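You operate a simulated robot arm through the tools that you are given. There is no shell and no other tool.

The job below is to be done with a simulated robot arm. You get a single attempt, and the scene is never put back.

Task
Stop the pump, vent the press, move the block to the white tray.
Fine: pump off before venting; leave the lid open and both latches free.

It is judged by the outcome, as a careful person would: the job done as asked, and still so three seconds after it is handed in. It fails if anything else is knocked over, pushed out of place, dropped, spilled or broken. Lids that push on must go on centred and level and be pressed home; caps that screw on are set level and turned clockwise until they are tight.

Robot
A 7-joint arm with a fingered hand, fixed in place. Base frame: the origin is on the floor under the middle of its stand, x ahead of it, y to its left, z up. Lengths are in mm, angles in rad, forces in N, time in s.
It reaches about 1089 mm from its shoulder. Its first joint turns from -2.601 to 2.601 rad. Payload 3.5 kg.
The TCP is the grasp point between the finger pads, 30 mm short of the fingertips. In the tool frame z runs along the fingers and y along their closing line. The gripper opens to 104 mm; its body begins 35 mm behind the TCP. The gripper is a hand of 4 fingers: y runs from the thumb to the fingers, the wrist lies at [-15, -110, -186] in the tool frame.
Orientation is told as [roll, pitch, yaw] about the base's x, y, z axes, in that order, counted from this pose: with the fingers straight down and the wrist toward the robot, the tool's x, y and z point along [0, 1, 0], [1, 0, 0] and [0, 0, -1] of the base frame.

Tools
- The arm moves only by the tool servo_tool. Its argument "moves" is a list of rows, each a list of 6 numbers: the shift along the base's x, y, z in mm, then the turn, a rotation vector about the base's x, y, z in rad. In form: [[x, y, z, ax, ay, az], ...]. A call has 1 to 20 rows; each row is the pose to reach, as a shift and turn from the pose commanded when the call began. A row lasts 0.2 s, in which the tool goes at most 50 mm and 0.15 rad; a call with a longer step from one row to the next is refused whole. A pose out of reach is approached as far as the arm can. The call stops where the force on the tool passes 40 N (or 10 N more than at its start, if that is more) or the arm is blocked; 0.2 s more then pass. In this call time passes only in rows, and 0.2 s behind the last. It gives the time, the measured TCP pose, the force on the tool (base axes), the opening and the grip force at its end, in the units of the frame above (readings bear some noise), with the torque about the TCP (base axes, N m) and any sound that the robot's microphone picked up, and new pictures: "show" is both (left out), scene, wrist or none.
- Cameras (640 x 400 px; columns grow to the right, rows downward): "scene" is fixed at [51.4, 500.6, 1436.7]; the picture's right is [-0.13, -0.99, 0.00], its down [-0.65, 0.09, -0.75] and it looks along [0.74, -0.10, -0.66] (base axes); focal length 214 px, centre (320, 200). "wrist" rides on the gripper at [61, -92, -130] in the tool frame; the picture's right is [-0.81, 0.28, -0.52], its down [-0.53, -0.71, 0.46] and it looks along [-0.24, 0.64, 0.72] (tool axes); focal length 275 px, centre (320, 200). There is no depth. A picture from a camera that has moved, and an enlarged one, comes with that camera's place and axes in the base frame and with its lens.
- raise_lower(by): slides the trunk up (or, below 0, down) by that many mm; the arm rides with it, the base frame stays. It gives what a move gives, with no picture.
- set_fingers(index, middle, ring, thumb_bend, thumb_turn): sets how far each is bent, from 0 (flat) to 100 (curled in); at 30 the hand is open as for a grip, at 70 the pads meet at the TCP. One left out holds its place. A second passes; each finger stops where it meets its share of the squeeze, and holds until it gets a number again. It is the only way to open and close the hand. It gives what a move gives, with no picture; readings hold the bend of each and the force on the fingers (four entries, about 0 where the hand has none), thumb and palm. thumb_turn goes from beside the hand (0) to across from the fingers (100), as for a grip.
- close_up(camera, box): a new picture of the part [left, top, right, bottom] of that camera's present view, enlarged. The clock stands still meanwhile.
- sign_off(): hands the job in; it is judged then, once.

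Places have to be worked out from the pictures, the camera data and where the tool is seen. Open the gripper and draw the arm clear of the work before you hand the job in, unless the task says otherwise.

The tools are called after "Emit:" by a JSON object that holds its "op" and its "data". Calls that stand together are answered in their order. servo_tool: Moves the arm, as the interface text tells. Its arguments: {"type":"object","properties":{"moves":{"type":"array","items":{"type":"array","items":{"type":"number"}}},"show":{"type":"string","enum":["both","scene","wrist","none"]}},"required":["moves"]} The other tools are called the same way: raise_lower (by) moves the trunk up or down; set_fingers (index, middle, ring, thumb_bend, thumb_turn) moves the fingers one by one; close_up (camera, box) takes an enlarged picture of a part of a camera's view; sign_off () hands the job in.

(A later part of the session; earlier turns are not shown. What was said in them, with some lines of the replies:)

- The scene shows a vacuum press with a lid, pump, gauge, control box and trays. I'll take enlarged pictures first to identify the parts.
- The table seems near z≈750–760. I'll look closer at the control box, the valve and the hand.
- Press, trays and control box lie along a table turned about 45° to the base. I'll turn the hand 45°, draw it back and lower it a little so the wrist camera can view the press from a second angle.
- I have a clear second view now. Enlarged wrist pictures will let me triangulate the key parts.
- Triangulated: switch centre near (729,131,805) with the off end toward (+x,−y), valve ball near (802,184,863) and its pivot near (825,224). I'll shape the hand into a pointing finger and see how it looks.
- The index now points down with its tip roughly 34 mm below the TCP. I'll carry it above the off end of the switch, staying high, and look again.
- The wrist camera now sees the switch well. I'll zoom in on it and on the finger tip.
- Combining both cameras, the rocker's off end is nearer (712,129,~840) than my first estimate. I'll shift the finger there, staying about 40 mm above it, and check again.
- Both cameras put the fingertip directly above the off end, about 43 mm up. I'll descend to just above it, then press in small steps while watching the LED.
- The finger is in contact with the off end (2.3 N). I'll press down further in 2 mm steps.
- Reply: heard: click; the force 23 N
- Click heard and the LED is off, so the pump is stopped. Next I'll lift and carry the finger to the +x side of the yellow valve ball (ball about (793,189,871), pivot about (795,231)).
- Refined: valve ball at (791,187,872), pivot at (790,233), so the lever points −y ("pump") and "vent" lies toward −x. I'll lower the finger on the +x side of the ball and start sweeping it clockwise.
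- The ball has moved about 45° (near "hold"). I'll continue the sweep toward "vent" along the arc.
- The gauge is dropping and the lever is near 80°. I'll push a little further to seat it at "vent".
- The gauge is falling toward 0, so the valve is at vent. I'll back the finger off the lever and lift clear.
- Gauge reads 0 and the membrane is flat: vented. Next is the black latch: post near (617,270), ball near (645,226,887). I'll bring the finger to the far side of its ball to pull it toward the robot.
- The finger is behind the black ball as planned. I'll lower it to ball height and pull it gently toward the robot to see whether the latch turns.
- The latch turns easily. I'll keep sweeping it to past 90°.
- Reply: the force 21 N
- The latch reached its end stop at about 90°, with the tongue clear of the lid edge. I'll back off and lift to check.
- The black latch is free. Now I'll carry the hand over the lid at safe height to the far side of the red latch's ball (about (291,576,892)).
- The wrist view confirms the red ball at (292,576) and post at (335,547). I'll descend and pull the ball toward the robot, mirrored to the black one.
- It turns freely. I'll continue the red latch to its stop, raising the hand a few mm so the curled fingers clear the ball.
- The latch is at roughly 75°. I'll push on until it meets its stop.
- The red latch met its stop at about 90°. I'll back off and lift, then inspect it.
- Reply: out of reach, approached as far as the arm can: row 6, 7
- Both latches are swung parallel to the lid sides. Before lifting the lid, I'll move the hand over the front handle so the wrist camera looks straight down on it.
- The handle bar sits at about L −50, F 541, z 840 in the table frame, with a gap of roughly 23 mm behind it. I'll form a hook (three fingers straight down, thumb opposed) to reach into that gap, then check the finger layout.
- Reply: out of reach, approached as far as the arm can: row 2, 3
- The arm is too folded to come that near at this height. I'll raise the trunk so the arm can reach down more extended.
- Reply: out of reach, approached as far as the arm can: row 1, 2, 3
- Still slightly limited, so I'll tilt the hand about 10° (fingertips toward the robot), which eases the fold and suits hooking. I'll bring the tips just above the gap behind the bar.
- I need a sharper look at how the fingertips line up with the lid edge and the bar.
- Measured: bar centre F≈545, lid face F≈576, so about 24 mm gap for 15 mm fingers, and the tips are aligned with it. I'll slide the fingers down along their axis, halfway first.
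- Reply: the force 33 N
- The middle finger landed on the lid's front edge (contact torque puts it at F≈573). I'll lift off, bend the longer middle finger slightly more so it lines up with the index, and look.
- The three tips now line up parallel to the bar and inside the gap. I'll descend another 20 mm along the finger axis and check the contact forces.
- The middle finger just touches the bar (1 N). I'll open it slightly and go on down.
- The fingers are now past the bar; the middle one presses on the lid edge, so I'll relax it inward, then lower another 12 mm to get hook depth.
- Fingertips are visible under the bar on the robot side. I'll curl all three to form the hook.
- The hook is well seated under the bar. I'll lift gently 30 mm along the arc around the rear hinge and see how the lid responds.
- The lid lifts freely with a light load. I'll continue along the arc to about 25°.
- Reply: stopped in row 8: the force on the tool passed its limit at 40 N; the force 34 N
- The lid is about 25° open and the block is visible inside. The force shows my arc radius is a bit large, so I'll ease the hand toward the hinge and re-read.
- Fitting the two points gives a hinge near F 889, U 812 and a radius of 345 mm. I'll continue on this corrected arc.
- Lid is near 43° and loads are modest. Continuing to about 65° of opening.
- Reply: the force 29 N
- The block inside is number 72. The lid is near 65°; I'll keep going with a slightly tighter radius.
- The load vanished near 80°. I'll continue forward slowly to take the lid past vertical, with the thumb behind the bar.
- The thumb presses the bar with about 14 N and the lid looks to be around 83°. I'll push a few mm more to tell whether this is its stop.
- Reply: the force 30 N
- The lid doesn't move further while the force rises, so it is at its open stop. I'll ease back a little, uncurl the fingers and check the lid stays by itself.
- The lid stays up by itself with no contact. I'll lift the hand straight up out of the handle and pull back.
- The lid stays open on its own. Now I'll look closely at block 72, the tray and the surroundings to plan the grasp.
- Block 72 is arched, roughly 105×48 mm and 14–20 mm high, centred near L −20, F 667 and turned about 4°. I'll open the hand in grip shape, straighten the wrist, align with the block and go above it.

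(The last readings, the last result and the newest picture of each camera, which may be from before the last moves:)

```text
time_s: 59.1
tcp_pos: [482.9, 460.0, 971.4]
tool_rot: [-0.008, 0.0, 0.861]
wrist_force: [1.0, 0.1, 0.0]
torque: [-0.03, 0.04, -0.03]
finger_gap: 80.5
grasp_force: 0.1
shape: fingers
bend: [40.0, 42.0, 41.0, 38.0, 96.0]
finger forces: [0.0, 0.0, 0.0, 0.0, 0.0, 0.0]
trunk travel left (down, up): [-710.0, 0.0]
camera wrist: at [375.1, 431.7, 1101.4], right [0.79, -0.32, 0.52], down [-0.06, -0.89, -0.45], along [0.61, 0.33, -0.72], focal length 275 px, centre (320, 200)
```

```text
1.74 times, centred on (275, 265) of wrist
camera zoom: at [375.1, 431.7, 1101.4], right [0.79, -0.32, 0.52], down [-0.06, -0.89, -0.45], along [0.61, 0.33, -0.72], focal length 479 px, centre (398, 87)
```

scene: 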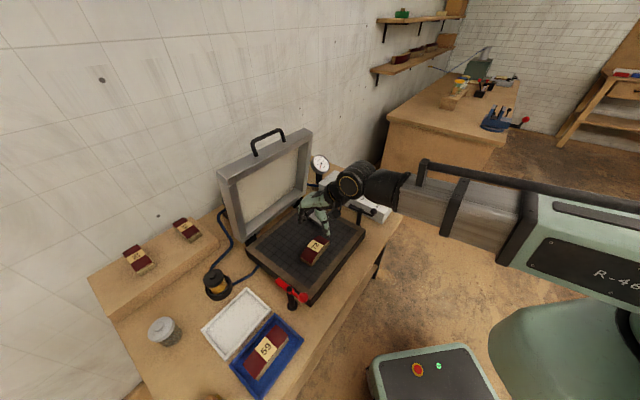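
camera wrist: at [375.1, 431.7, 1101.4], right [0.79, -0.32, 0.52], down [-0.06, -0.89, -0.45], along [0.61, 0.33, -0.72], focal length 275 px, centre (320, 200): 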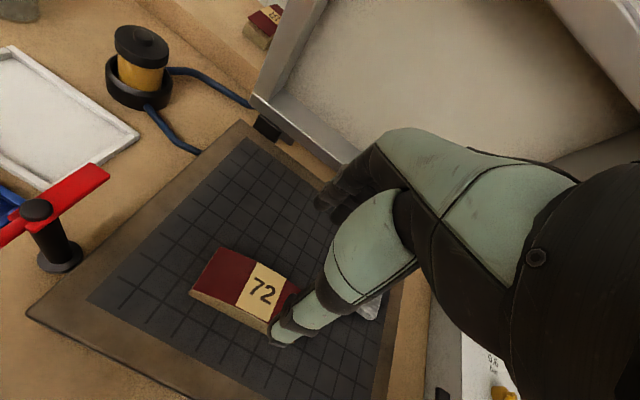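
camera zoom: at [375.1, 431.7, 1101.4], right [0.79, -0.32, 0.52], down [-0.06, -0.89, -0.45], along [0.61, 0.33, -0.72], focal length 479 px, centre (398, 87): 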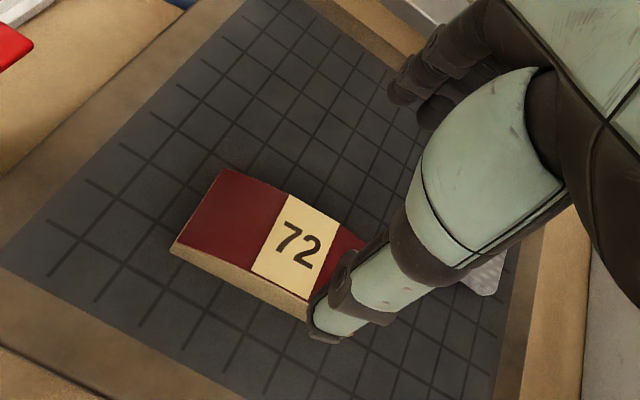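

The hand is centred over block 72 (block centre about L −18, F 668). I'll descend part-way and check clearances.

Emit:
{"op": "servo_tool", "data": {"moves": [[0, 1, -30, 0.008, 0, 0], [0, 1, -60, 0.008, 0, 0], [0, 1, -85, 0.008, 0, 0]], "show": "wrist"}}

Emit:
{"op": "close_up", "data": {"camera": "scene", "box": [285, 200, 355, 270]}}

Emit:
{"op": "close_up", "data": {"camera": "wrist", "box": [200, 150, 360, 380]}}

```text
time_s: 59.9
tcp_pos: [484.2, 461.7, 886.0]
tool_rot: [-0.002, -0.006, 0.859]
wrist_force: [-0.5, -0.7, 0.2]
torque: [-0.01, 0.02, -0.04]
finger_gap: 81.0
grasp_force: 0.0
shape: fingers
bend: [40.0, 42.0, 41.0, 38.0, 96.0]
finger forces: [0.0, 0.0, 0.0, 0.0, 0.0, 0.0]
trunk travel left (down, up): [-710.0, 0.0]
camera wrist: at [376.0, 431.4, 1016.7], right [0.79, -0.32, 0.52], down [-0.06, -0.89, -0.46], along [0.61, 0.33, -0.72], focal length 275 px, centre (320, 200)
```

wrist: 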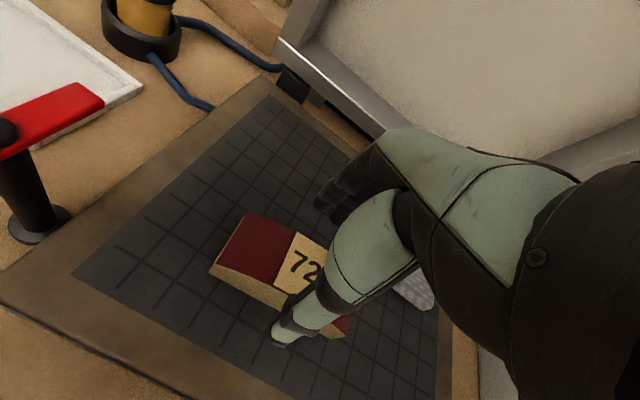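

```text
5.71 times, centred on (320, 235) of scene
camera zoom: at [51.4, 500.6, 1436.7], right [-0.13, -0.99, 0.0], down [-0.65, 0.09, -0.75], along [0.74, -0.1, -0.66], focal length 1226 px, centre (320, 0)
```

zoom: 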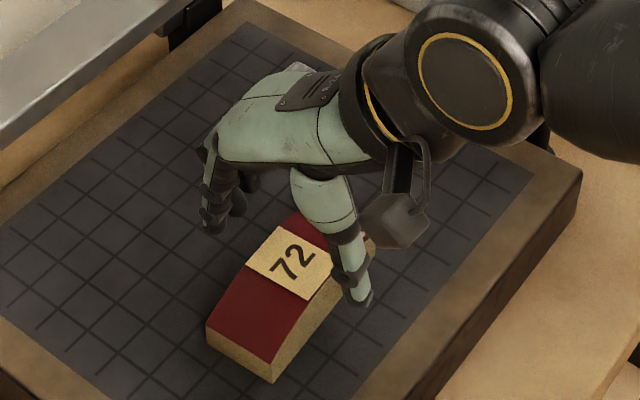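

```text
1.74 times, centred on (280, 265) of wrist
camera zoom: at [376.0, 431.4, 1016.7], right [0.79, -0.32, 0.52], down [-0.06, -0.89, -0.46], along [0.61, 0.33, -0.72], focal length 479 px, centre (390, 87)
```

zoom: 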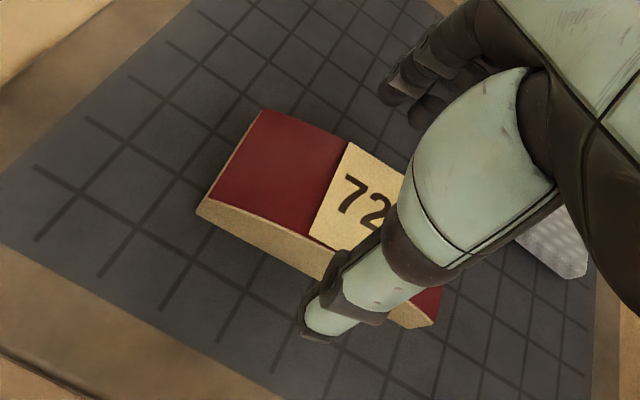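

The thumb tip is about 13 mm shorter than the fingers, so I'll tilt the hand ~0.15 rad to level thumb and fingertips, then lower to grasp height.

Emit:
{"op": "servo_tool", "data": {"moves": [[0, 0, 0, 0.057, -0.049, 0], [0, 0, 0, 0.1137, -0.0979, 0], [0, 0, -12, 0.1137, -0.0979, 0], [0, 0, -22, 0.1137, -0.0979, 0], [0, 0, -30, 0.1137, -0.0979, 0]], "show": "wrist"}}

Emit:
{"op": "close_up", "data": {"camera": "scene", "box": [285, 200, 355, 270]}}

Emit:
{"op": "close_up", "data": {"camera": "wrist", "box": [200, 150, 360, 380]}}

```text
time_s: 61.1
tcp_pos: [482.8, 461.2, 855.7]
tool_rot: [-0.001, -0.156, 0.86]
wrist_force: [-1.2, -0.1, -0.5]
torque: [0.0, -0.01, -0.01]
finger_gap: 80.8
grasp_force: 0.1
shape: fingers
bend: [40.0, 42.0, 41.0, 38.0, 96.0]
finger forces: [0.0, 0.0, 0.0, 0.0, 0.1, 0.0]
trunk travel left (down, up): [-710.0, 0.0]
camera wrist: at [363.4, 417.6, 971.5], right [0.74, -0.38, 0.56], down [-0.01, -0.83, -0.56], along [0.67, 0.41, -0.62], focal length 275 px, centre (320, 200)
```

wrist: 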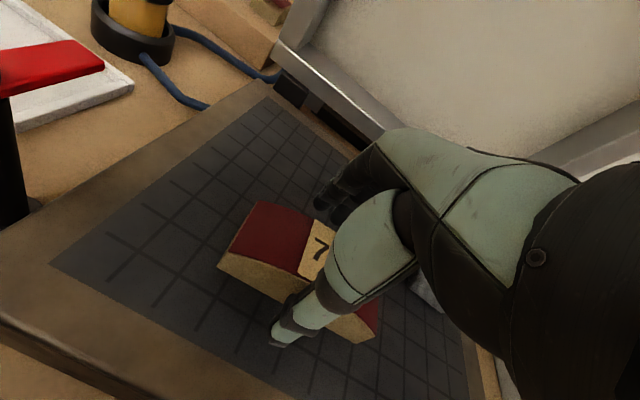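

```text
5.71 times, centred on (320, 235) of scene
camera zoom: at [51.4, 500.6, 1436.7], right [-0.13, -0.99, 0.0], down [-0.65, 0.09, -0.75], along [0.74, -0.1, -0.66], focal length 1226 px, centre (320, 0)
```

zoom: 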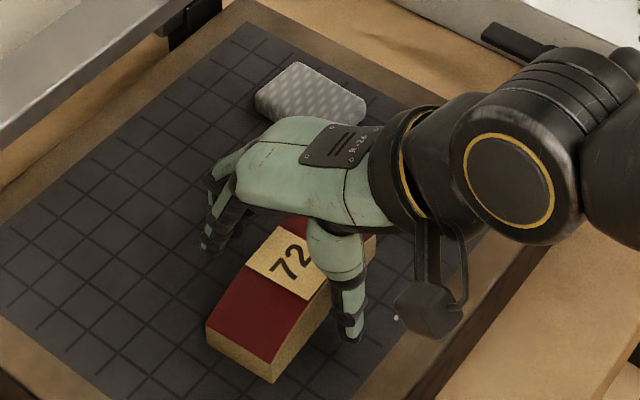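

```text
1.74 times, centred on (280, 265) of wrist
camera zoom: at [363.4, 417.6, 971.5], right [0.74, -0.38, 0.56], down [-0.01, -0.83, -0.56], along [0.67, 0.41, -0.62], focal length 479 px, centre (390, 87)
```

zoom: 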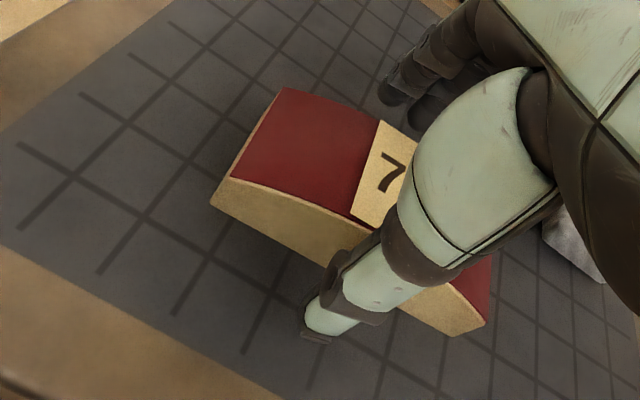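

Thumb and fingers straddle the block close to the platen. I'll close the hand to grip it.

Emit:
{"op": "set_fingers", "data": {"index": 66, "middle": 66, "ring": 66, "thumb_bend": 62}}

Emit:
{"op": "close_up", "data": {"camera": "scene", "box": [285, 200, 355, 270]}}

Emit:
{"op": "close_up", "data": {"camera": "wrist", "box": [200, 150, 360, 380]}}

```text
time_s: 62.1
tcp_pos: [484.6, 461.1, 856.3]
tool_rot: [-0.002, -0.155, 0.86]
wrist_force: [1.1, 1.6, 3.3]
torque: [-0.03, 0.0, 0.02]
finger_gap: 44.0
grasp_force: 13.4
shape: fingers
bend: [58.0, 61.0, 62.0, 51.0, 97.0]
finger forces: [5.8, 4.7, 3.7, 0.1, 12.3, 0.0]
trunk travel left (down, up): [-710.0, 0.0]
```

```text
5.71 times, centred on (320, 235) of scene
camera zoom: at [51.4, 500.6, 1436.7], right [-0.13, -0.99, 0.0], down [-0.65, 0.09, -0.75], along [0.74, -0.1, -0.66], focal length 1226 px, centre (320, 0)
```

zoom: 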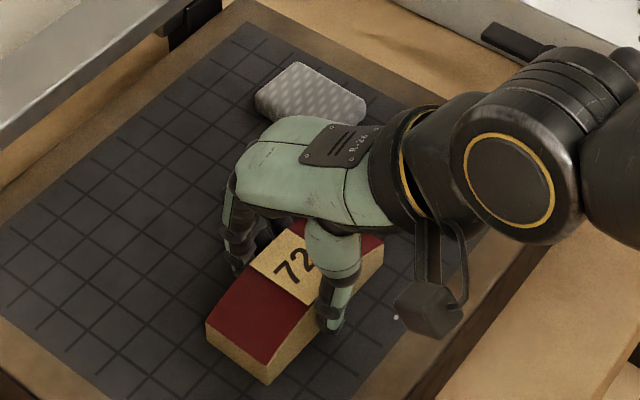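

```text
1.74 times, centred on (280, 265) of wrist
camera zoom: at [363.4, 417.6, 971.8], right [0.74, -0.38, 0.56], down [-0.01, -0.83, -0.56], along [0.67, 0.41, -0.62], focal length 479 px, centre (390, 87)
```

zoom: 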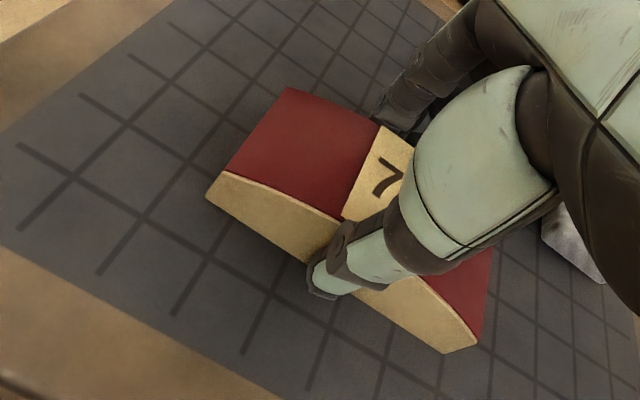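

Gripped with about 13 N across the block. I'll lift slowly 15 mm and check it comes along level.

Emit:
{"op": "servo_tool", "data": {"moves": [[0, 0, 3, 0, 0, 0], [0, 0, 8, 0, 0, 0], [0, 0, 15, 0, 0, 0]], "show": "wrist"}}

Emit:
{"op": "close_up", "data": {"camera": "scene", "box": [285, 200, 355, 270]}}

```text
time_s: 62.9
tcp_pos: [482.4, 461.9, 870.4]
tool_rot: [-0.002, -0.155, 0.86]
wrist_force: [0.3, -1.2, -1.2]
torque: [0.0, 0.03, -0.01]
finger_gap: 43.7
grasp_force: 12.4
shape: fingers
bend: [59.0, 61.0, 62.0, 51.0, 97.0]
finger forces: [5.2, 4.3, 3.1, 0.0, 12.6, 0.0]
trunk travel left (down, up): [-710.0, 0.0]
camera wrist: at [363.6, 418.0, 986.0], right [0.74, -0.38, 0.55], down [-0.01, -0.83, -0.56], along [0.67, 0.41, -0.62], focal length 275 px, centre (320, 200)
```

wrist: 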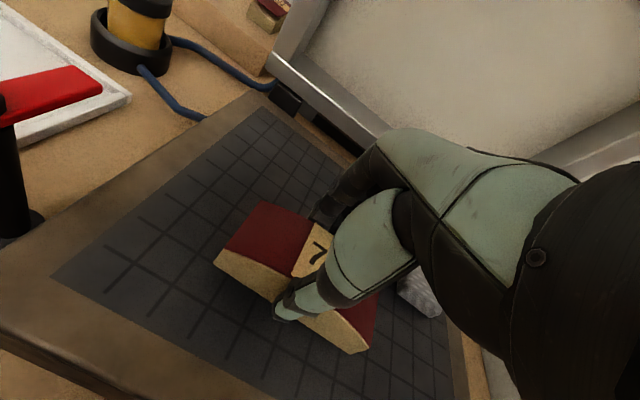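

```text
5.71 times, centred on (320, 235) of scene
camera zoom: at [51.4, 500.6, 1436.7], right [-0.13, -0.99, 0.0], down [-0.65, 0.09, -0.75], along [0.74, -0.1, -0.66], focal length 1226 px, centre (320, 0)
```

zoom: 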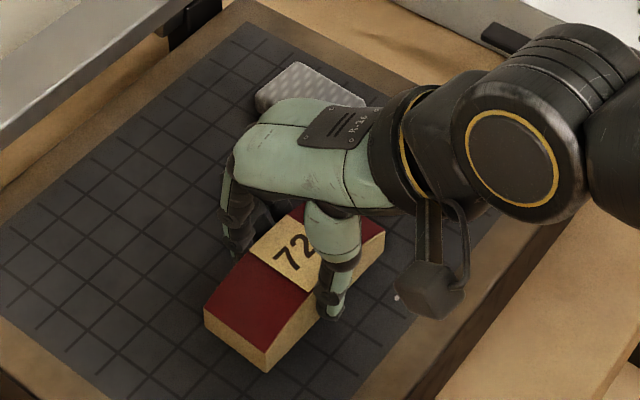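

The block is held level and clear. I'll lift it well above the latch and carry it over the white tray (centre about L 276, F 721), turning back to the tray's alignment on the way.

Emit:
{"op": "servo_tool", "data": {"moves": [[0, 0, 30, 0, 0, 0], [0, 0, 65, 0, 0, 0], [0, 0, 100, 0, 0, 0], [0, 0, 130, 0, 0, 0], [-21, 30, 130, 0, 0, -0.01], [-42, 61, 130, 0, 0, -0.02], [-63, 91, 130, 0, 0, -0.03], [-84, 121, 130, 0, 0, -0.04], [-105, 152, 130, 0, 0, -0.05], [-126, 182, 130, 0, 0, -0.06], [-147, 213, 130, 0, 0, -0.07], [-168, 243, 130, 0, 0, -0.075]], "show": "both"}}

Emit:
{"op": "close_up", "data": {"camera": "scene", "box": [180, 220, 330, 380]}}

Emit:
{"op": "close_up", "data": {"camera": "wrist", "box": [100, 150, 400, 400]}}

```text
time_s: 65.5
tcp_pos: [315.2, 704.2, 1002.9]
tool_rot: [-0.003, -0.156, 0.785]
wrist_force: [0.4, 0.5, -1.8]
torque: [-0.02, -0.05, -0.01]
finger_gap: 43.6
grasp_force: 12.4
shape: fingers
bend: [59.0, 61.0, 62.0, 51.0, 97.0]
finger forces: [5.1, 4.2, 3.0, 0.1, 12.4, 0.0]
trunk travel left (down, up): [-710.0, 0.0]
camera wrist: at [192.6, 668.9, 1117.3], right [0.71, -0.44, 0.56], down [-0.07, -0.83, -0.56], along [0.7, 0.36, -0.62], focal length 275 px, centre (320, 200)
```

scene: 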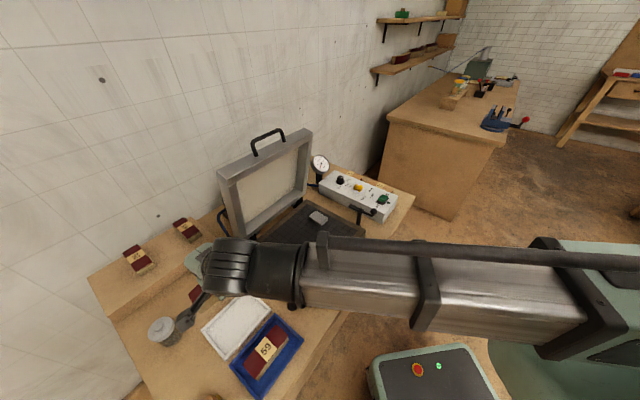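
wrist: 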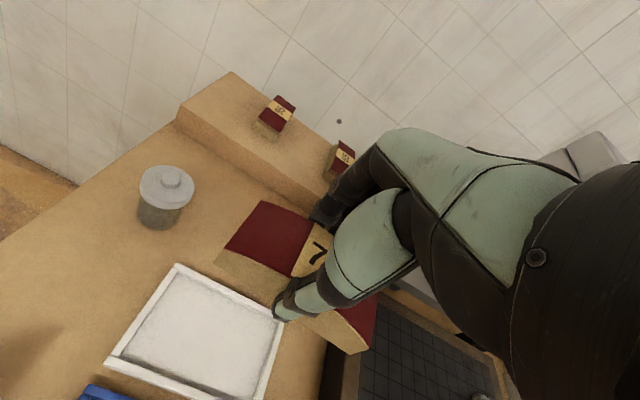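

```text
2.50 times, centred on (255, 300) of scene
camera zoom: at [51.4, 500.6, 1436.7], right [-0.13, -0.99, 0.0], down [-0.65, 0.09, -0.75], along [0.74, -0.1, -0.66], focal length 536 px, centre (482, -50)
```

zoom: 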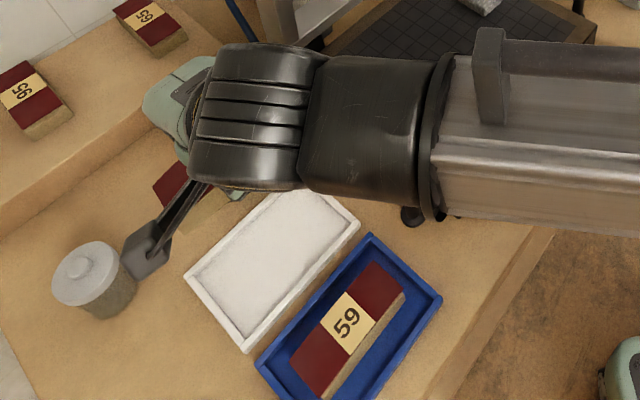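

```text
1.60 times, centred on (250, 275) of wrist
camera zoom: at [192.6, 668.9, 1117.3], right [0.71, -0.44, 0.56], down [-0.07, -0.83, -0.56], along [0.7, 0.36, -0.62], focal length 440 px, centre (432, 80)
```

zoom: 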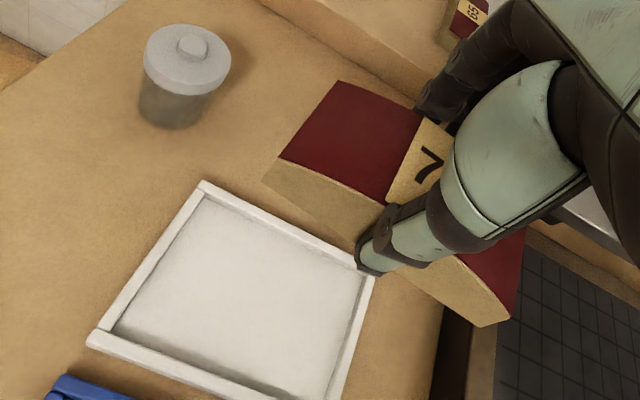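

The tray position is confirmed (L 198–355, F 666–775) and the block is almost centred over it. I'll nudge slightly, square it up and lower most of the way.

Emit:
{"op": "servo_tool", "data": {"moves": [[1.4, 3.5, -30, 0, 0, 0.03], [1.4, 3.5, -65, 0, 0, 0.05], [1.4, 3.5, -100, 0, 0, 0.05], [1.4, 3.5, -130, 0, 0, 0.05], [1.4, 3.5, -155, 0, 0, 0.05], [1.4, 3.5, -170, 0, 0, 0.05]], "show": "both"}}

Emit:
{"op": "close_up", "data": {"camera": "scene", "box": [190, 240, 310, 360]}}

Emit:
{"op": "close_up", "data": {"camera": "wrist", "box": [100, 150, 400, 400]}}

```text
time_s: 66.9
tcp_pos: [316.6, 708.1, 832.0]
tool_rot: [0.0, -0.157, 0.834]
wrist_force: [-0.3, -0.4, -0.6]
torque: [0.03, -0.01, 0.01]
finger_gap: 43.6
grasp_force: 12.0
shape: fingers
bend: [59.0, 62.0, 62.0, 51.0, 97.0]
finger forces: [5.2, 4.2, 3.0, 0.0, 12.4, 0.0]
trunk travel left (down, up): [-710.0, 0.0]
camera wrist: at [195.5, 667.4, 947.4], right [0.73, -0.4, 0.55], down [-0.03, -0.83, -0.56], along [0.68, 0.39, -0.62], focal length 275 px, centre (320, 200)
```

scene: 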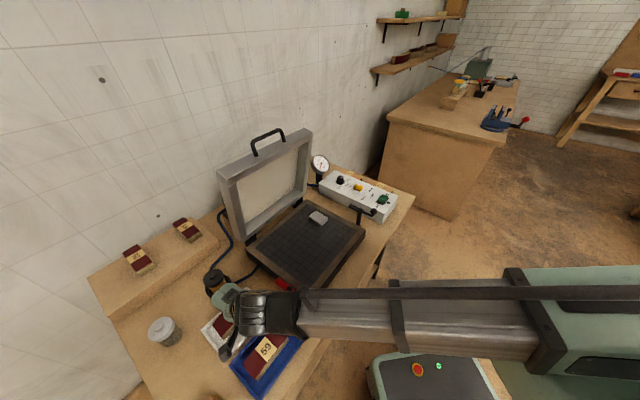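
wrist: 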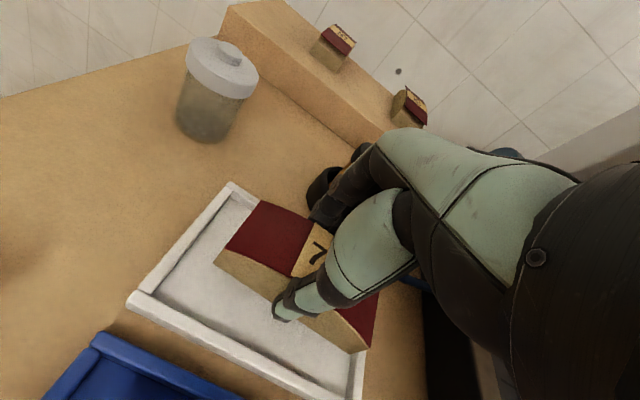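

```text
3.33 times, centred on (250, 300) of scene
camera zoom: at [51.4, 500.6, 1436.7], right [-0.13, -0.99, 0.0], down [-0.65, 0.09, -0.75], along [0.74, -0.1, -0.66], focal length 715 px, centre (553, -133)
```

zoom: 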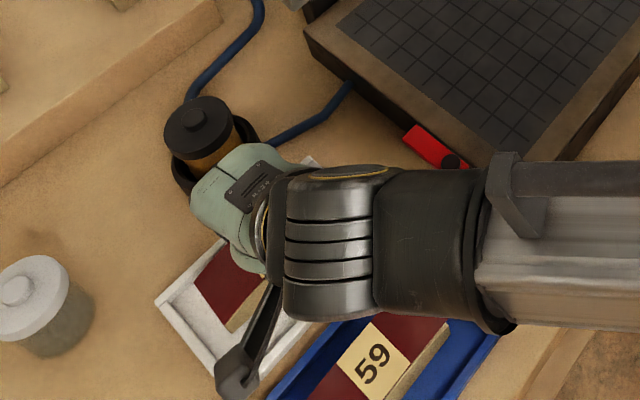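

```text
1.60 times, centred on (250, 275) of wrist
camera zoom: at [195.5, 667.4, 947.4], right [0.73, -0.4, 0.55], down [-0.03, -0.83, -0.56], along [0.68, 0.39, -0.62], focal length 440 px, centre (432, 80)
```

zoom: 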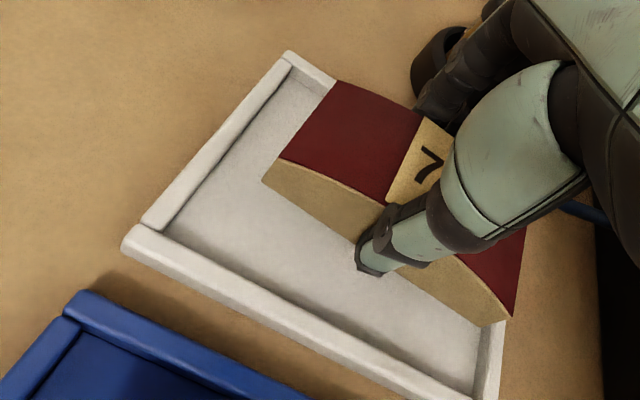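

The block is over the tray interior (L 219–329, F 696–745). I'll lower it to just above the floor, then feel for contact in small steps.

Emit:
{"op": "servo_tool", "data": {"moves": [[0, 0, -10, 0, 0, 0], [0, 0, -18, 0, 0, 0], [0, 0, -24, 0, 0, 0], [0, 0, -27, 0, 0, 0]], "show": "wrist"}}

Emit:
{"op": "close_up", "data": {"camera": "wrist", "box": [150, 150, 400, 400]}}

```text
time_s: 67.9
tcp_pos: [315.8, 707.6, 806.9]
tool_rot: [-0.001, -0.16, 0.836]
wrist_force: [1.5, 3.2, 21.9]
torque: [-0.13, 0.09, 0.04]
finger_gap: 43.8
grasp_force: 14.5
shape: fingers
bend: [59.0, 61.0, 62.0, 51.0, 97.0]
finger forces: [6.5, 5.6, 4.2, 0.0, 13.5, 0.0]
trunk travel left (down, up): [-710.0, 0.0]
camera wrist: at [195.7, 666.4, 922.4], right [0.73, -0.4, 0.55], down [-0.03, -0.83, -0.56], along [0.69, 0.39, -0.61], focal length 275 px, centre (320, 200)
```

wrist: 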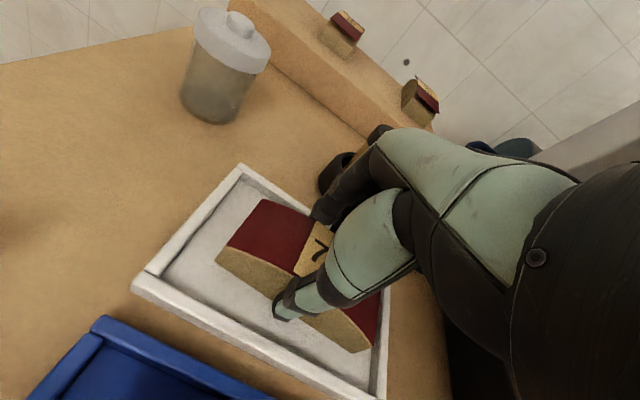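

```text
1.60 times, centred on (275, 275) of wrist
camera zoom: at [195.7, 666.4, 922.4], right [0.73, -0.4, 0.55], down [-0.03, -0.83, -0.56], along [0.69, 0.39, -0.61], focal length 440 px, centre (392, 80)
```

zoom: 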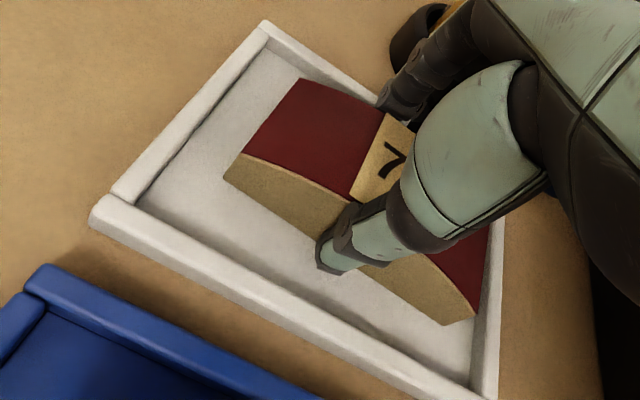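

Contact felt (22 N) — the block rests on the tray floor. I'll ease up 2 mm, then open the fingers just enough to release without touching the rims.

Emit:
{"op": "servo_tool", "data": {"moves": [[0, 0, 2.5, 0, 0, 0]], "show": "none"}}

Emit:
{"op": "set_fingers", "data": {"index": 53, "middle": 55, "ring": 56, "thumb_bend": 45}}

Emit:
{"op": "close_up", "data": {"camera": "wrist", "box": [150, 150, 400, 400]}}

Emit:
{"op": "close_up", "data": {"camera": "scene", "box": [190, 260, 310, 380]}}

```text
time_s: 68.3
tcp_pos: [316.9, 707.6, 807.4]
tool_rot: [-0.002, -0.157, 0.835]
wrist_force: [3.6, 3.9, 15.8]
torque: [-0.05, -0.06, 0.07]
finger_gap: 43.8
grasp_force: 14.3
shape: fingers
bend: [58.0, 61.0, 61.0, 51.0, 97.0]
finger forces: [6.7, 5.8, 4.5, 0.0, 12.1, 0.0]
trunk travel left (down, up): [-710.0, 0.0]
```

```text
time_s: 69.3
tcp_pos: [316.8, 709.5, 805.9]
tool_rot: [-0.002, -0.157, 0.835]
wrist_force: [1.2, 0.5, 0.1]
torque: [0.02, 0.03, 0.0]
finger_gap: 54.4
grasp_force: 0.1
shape: fingers
bend: [53.0, 55.0, 56.0, 45.0, 97.0]
finger forces: [0.0, 0.0, 0.0, 0.0, 0.0, 0.0]
trunk travel left (down, up): [-710.0, 0.0]
```

```text
1.60 times, centred on (275, 275) of wrist
camera zoom: at [195.4, 667.3, 922.1], right [0.73, -0.4, 0.55], down [-0.03, -0.83, -0.56], along [0.68, 0.39, -0.62], focal length 440 px, centre (392, 80)
```

zoom: 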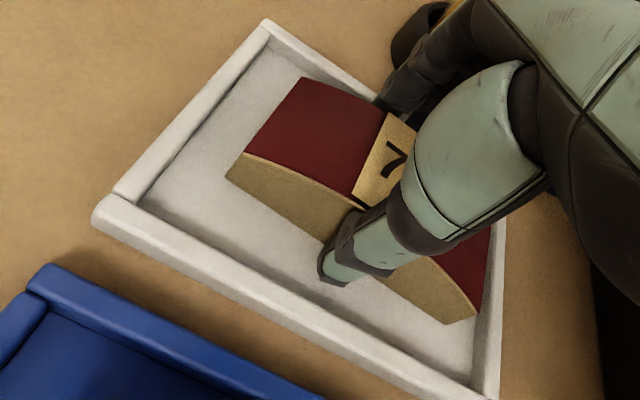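

```text
3.33 times, centred on (250, 320) of scene
camera zoom: at [51.4, 500.6, 1436.7], right [-0.13, -0.99, 0.0], down [-0.65, 0.09, -0.75], along [0.74, -0.1, -0.66], focal length 715 px, centre (553, -200)
```

zoom: 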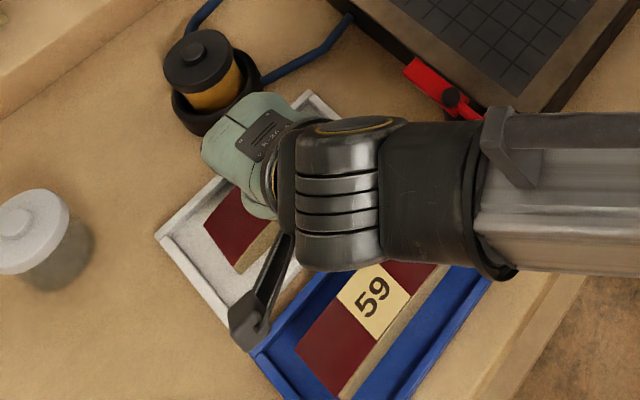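

All finger forces are zero and the block rests in the tray. I'll lift straight up and look.

Emit:
{"op": "servo_tool", "data": {"moves": [[0, 0, 8, 0, 0, 0], [0, 0, 20, 0, 0, 0], [0, 0, 45, 0, 0, 0], [0, 0, 85, 0, 0, 0], [0, 0, 130, 0, 0, 0], [0, 0, 175, 0, 0, 0], [0, 0, 220, 0, 0, 0]], "show": "both"}}

Emit:
{"op": "close_up", "data": {"camera": "wrist", "box": [50, 150, 350, 400]}}

```text
time_s: 70.9
tcp_pos: [317.1, 709.9, 1027.3]
tool_rot: [-0.001, -0.155, 0.832]
wrist_force: [-0.9, 0.3, 0.6]
torque: [0.02, -0.04, 0.01]
finger_gap: 54.2
grasp_force: 0.1
shape: fingers
bend: [53.0, 55.0, 56.0, 45.0, 97.0]
finger forces: [0.0, 0.0, 0.1, 0.0, 0.0, 0.0]
trunk travel left (down, up): [-710.0, 0.0]
camera wrist: at [196.4, 668.6, 1143.0], right [0.73, -0.4, 0.55], down [-0.03, -0.83, -0.56], along [0.68, 0.39, -0.62], focal length 275 px, centre (320, 200)
```

scene: 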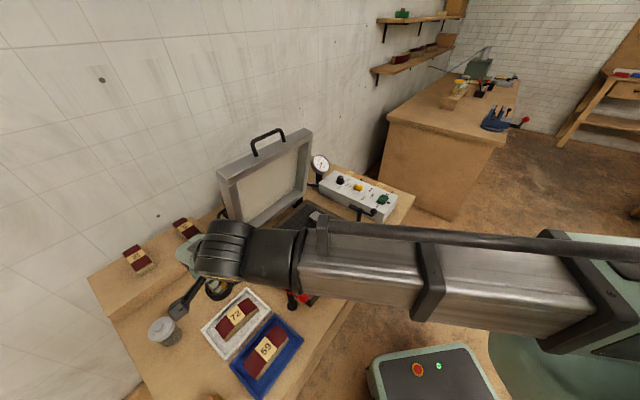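
wrist: 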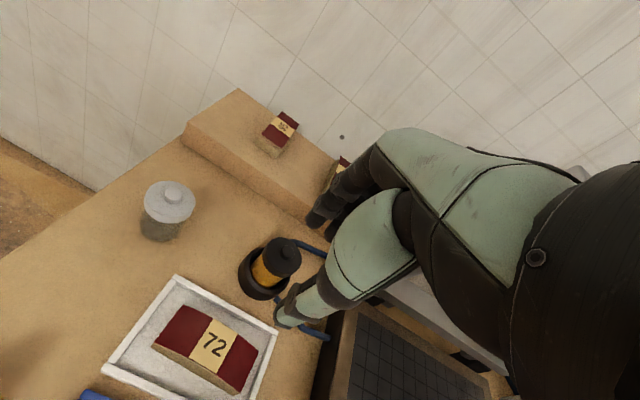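

```text
1.60 times, centred on (200, 275) of wrist
camera zoom: at [196.4, 668.6, 1143.0], right [0.73, -0.4, 0.55], down [-0.03, -0.83, -0.56], along [0.68, 0.39, -0.62], focal length 440 px, centre (512, 80)
```

zoom: 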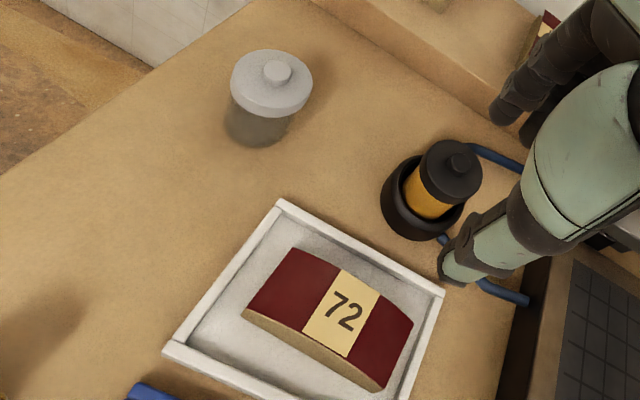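

Block 72 lies flat in the white tray. I'll open the hand, rise, and withdraw the arm to a clear spot in front of the table, then inspect everything.

Emit:
{"op": "set_fingers", "data": {"index": 30, "middle": 30, "ring": 30, "thumb_bend": 30}}

Emit:
{"op": "servo_tool", "data": {"moves": [[0, 0, 45, 0, 0, 0], [0, 0, 90, 0, 0, 0], [0, 0, 135, 0, 0, 0], [0, 0, 180, 0, 0, 0], [0, 0, 220, 0, 0, 0], [8, -44, 225, -0.05, 0.05, 0], [16, -88, 230, -0.1, 0.1, 0], [24, -132, 230, -0.1, 0.1, 0], [32, -176, 230, -0.1, 0.1, 0], [40, -220, 230, -0.1, 0.1, 0], [48, -264, 230, -0.1, 0.1, 0], [56, -308, 230, -0.1, 0.1, 0], [64, -352, 230, -0.1, 0.1, 0], [72, -395, 230, -0.1, 0.1, 0]], "show": "both"}}

Emit:
{"op": "close_up", "data": {"camera": "scene", "box": [190, 110, 420, 300]}}

Emit:
{"op": "close_up", "data": {"camera": "scene", "box": [180, 260, 330, 400]}}

Emit:
{"op": "close_up", "data": {"camera": "scene", "box": [300, 145, 410, 225]}}

```text
time_s: 71.9
tcp_pos: [318.0, 708.7, 1028.1]
tool_rot: [-0.002, -0.156, 0.835]
wrist_force: [-0.4, -0.1, 0.7]
torque: [-0.04, -0.02, 0.03]
finger_gap: 103.1
grasp_force: 0.0
shape: fingers
bend: [30.0, 30.0, 30.0, 30.0, 96.0]
finger forces: [0.0, 0.1, 0.1, 0.0, 0.1, 0.0]
trunk travel left (down, up): [-710.0, 0.0]
```

```text
time_s: 74.9
tcp_pos: [389.6, 310.0, 1255.4]
tool_rot: [0.005, -0.015, 0.835]
wrist_force: [-0.4, -0.3, -0.9]
torque: [0.0, 0.02, -0.02]
finger_gap: 102.9
grasp_force: 0.1
shape: fingers
bend: [30.0, 30.0, 30.0, 30.0, 96.0]
finger forces: [0.0, 0.0, 0.0, 0.1, 0.1, 0.0]
trunk travel left (down, up): [-710.0, 0.0]
camera wrist: at [281.3, 282.0, 1385.0], right [0.78, -0.35, 0.52], down [-0.08, -0.88, -0.47], along [0.62, 0.33, -0.72], focal length 275 px, centre (320, 200)
```

scene: 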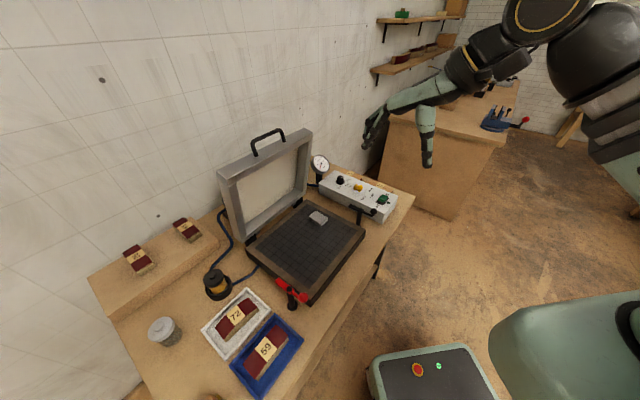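
wrist: 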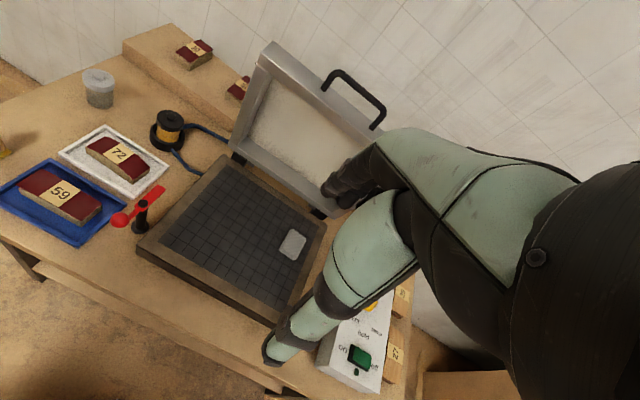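

```text
2.11 times, centred on (305, 205) of scene
camera zoom: at [51.4, 500.6, 1436.7], right [-0.13, -0.99, 0.0], down [-0.65, 0.09, -0.75], along [0.74, -0.1, -0.66], focal length 452 px, centre (352, 190)
```

zoom: 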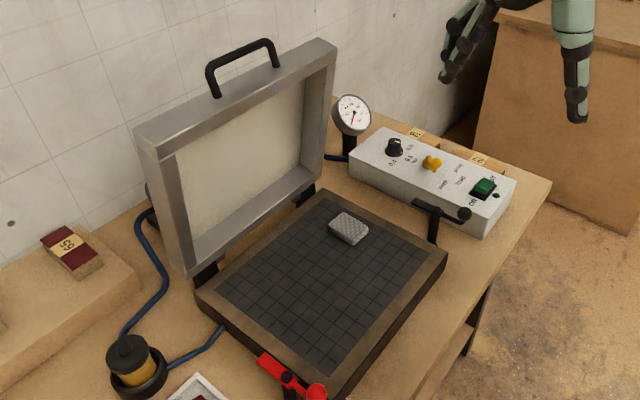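

```text
2.86 times, centred on (255, 330) of scene
camera zoom: at [51.4, 500.6, 1436.7], right [-0.13, -0.99, 0.0], down [-0.65, 0.09, -0.75], along [0.74, -0.1, -0.66], focal length 613 px, centre (506, -171)
```

zoom: 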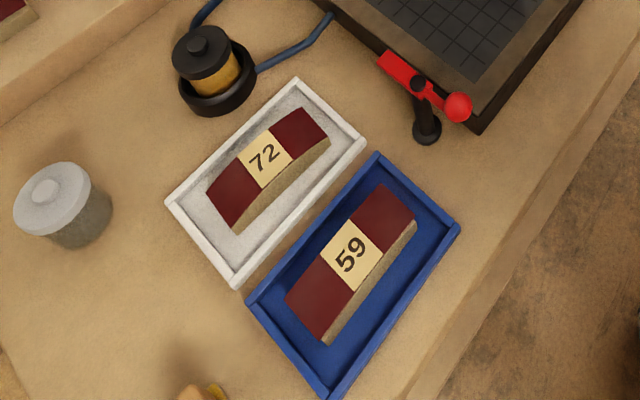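

```text
5.00 times, centred on (355, 185) of scene
camera zoom: at [51.4, 500.6, 1436.7], right [-0.13, -0.99, 0.0], down [-0.65, 0.09, -0.75], along [0.74, -0.1, -0.66], focal length 1072 px, centre (145, 275)
```

zoom: 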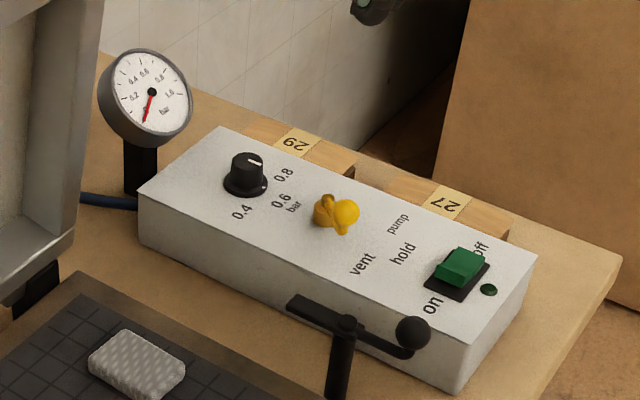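

Final check: the pump LED is off, the valve is at vent and the gauge reads 0. The lid stands open, both latches are swung free, and block 72 lies flat in the white tray with nothing else moved. The hand is open and clear, so I'm handing the job in.

Emit:
{"op": "sign_off", "data": {}}

```text
The job is handed in.
```

The job is done and handed in: block 72 from the press now lies flat in the white tray.

- **Pump:** I switched it off first; there was a click and its light went out.
- **Vent:** With the pump off, I turned the valve to vent. The gauge reads 0.
- **Latches:** Both the black and the red latch are swung clear of the lid, each turned until it stopped.
- **Lid:** It is open as far as it goes, at or a little short of upright, and stays up by itself.
- **Other items:** In the last pictures, the other blocks, the trays and the grey pad in the press look undisturbed.

While reaching for the lid handle, one finger pressed on the lid's front edge with about 33 N before I lifted off. The pictures show no mark from it. The hand is open and the arm is clear of the work.
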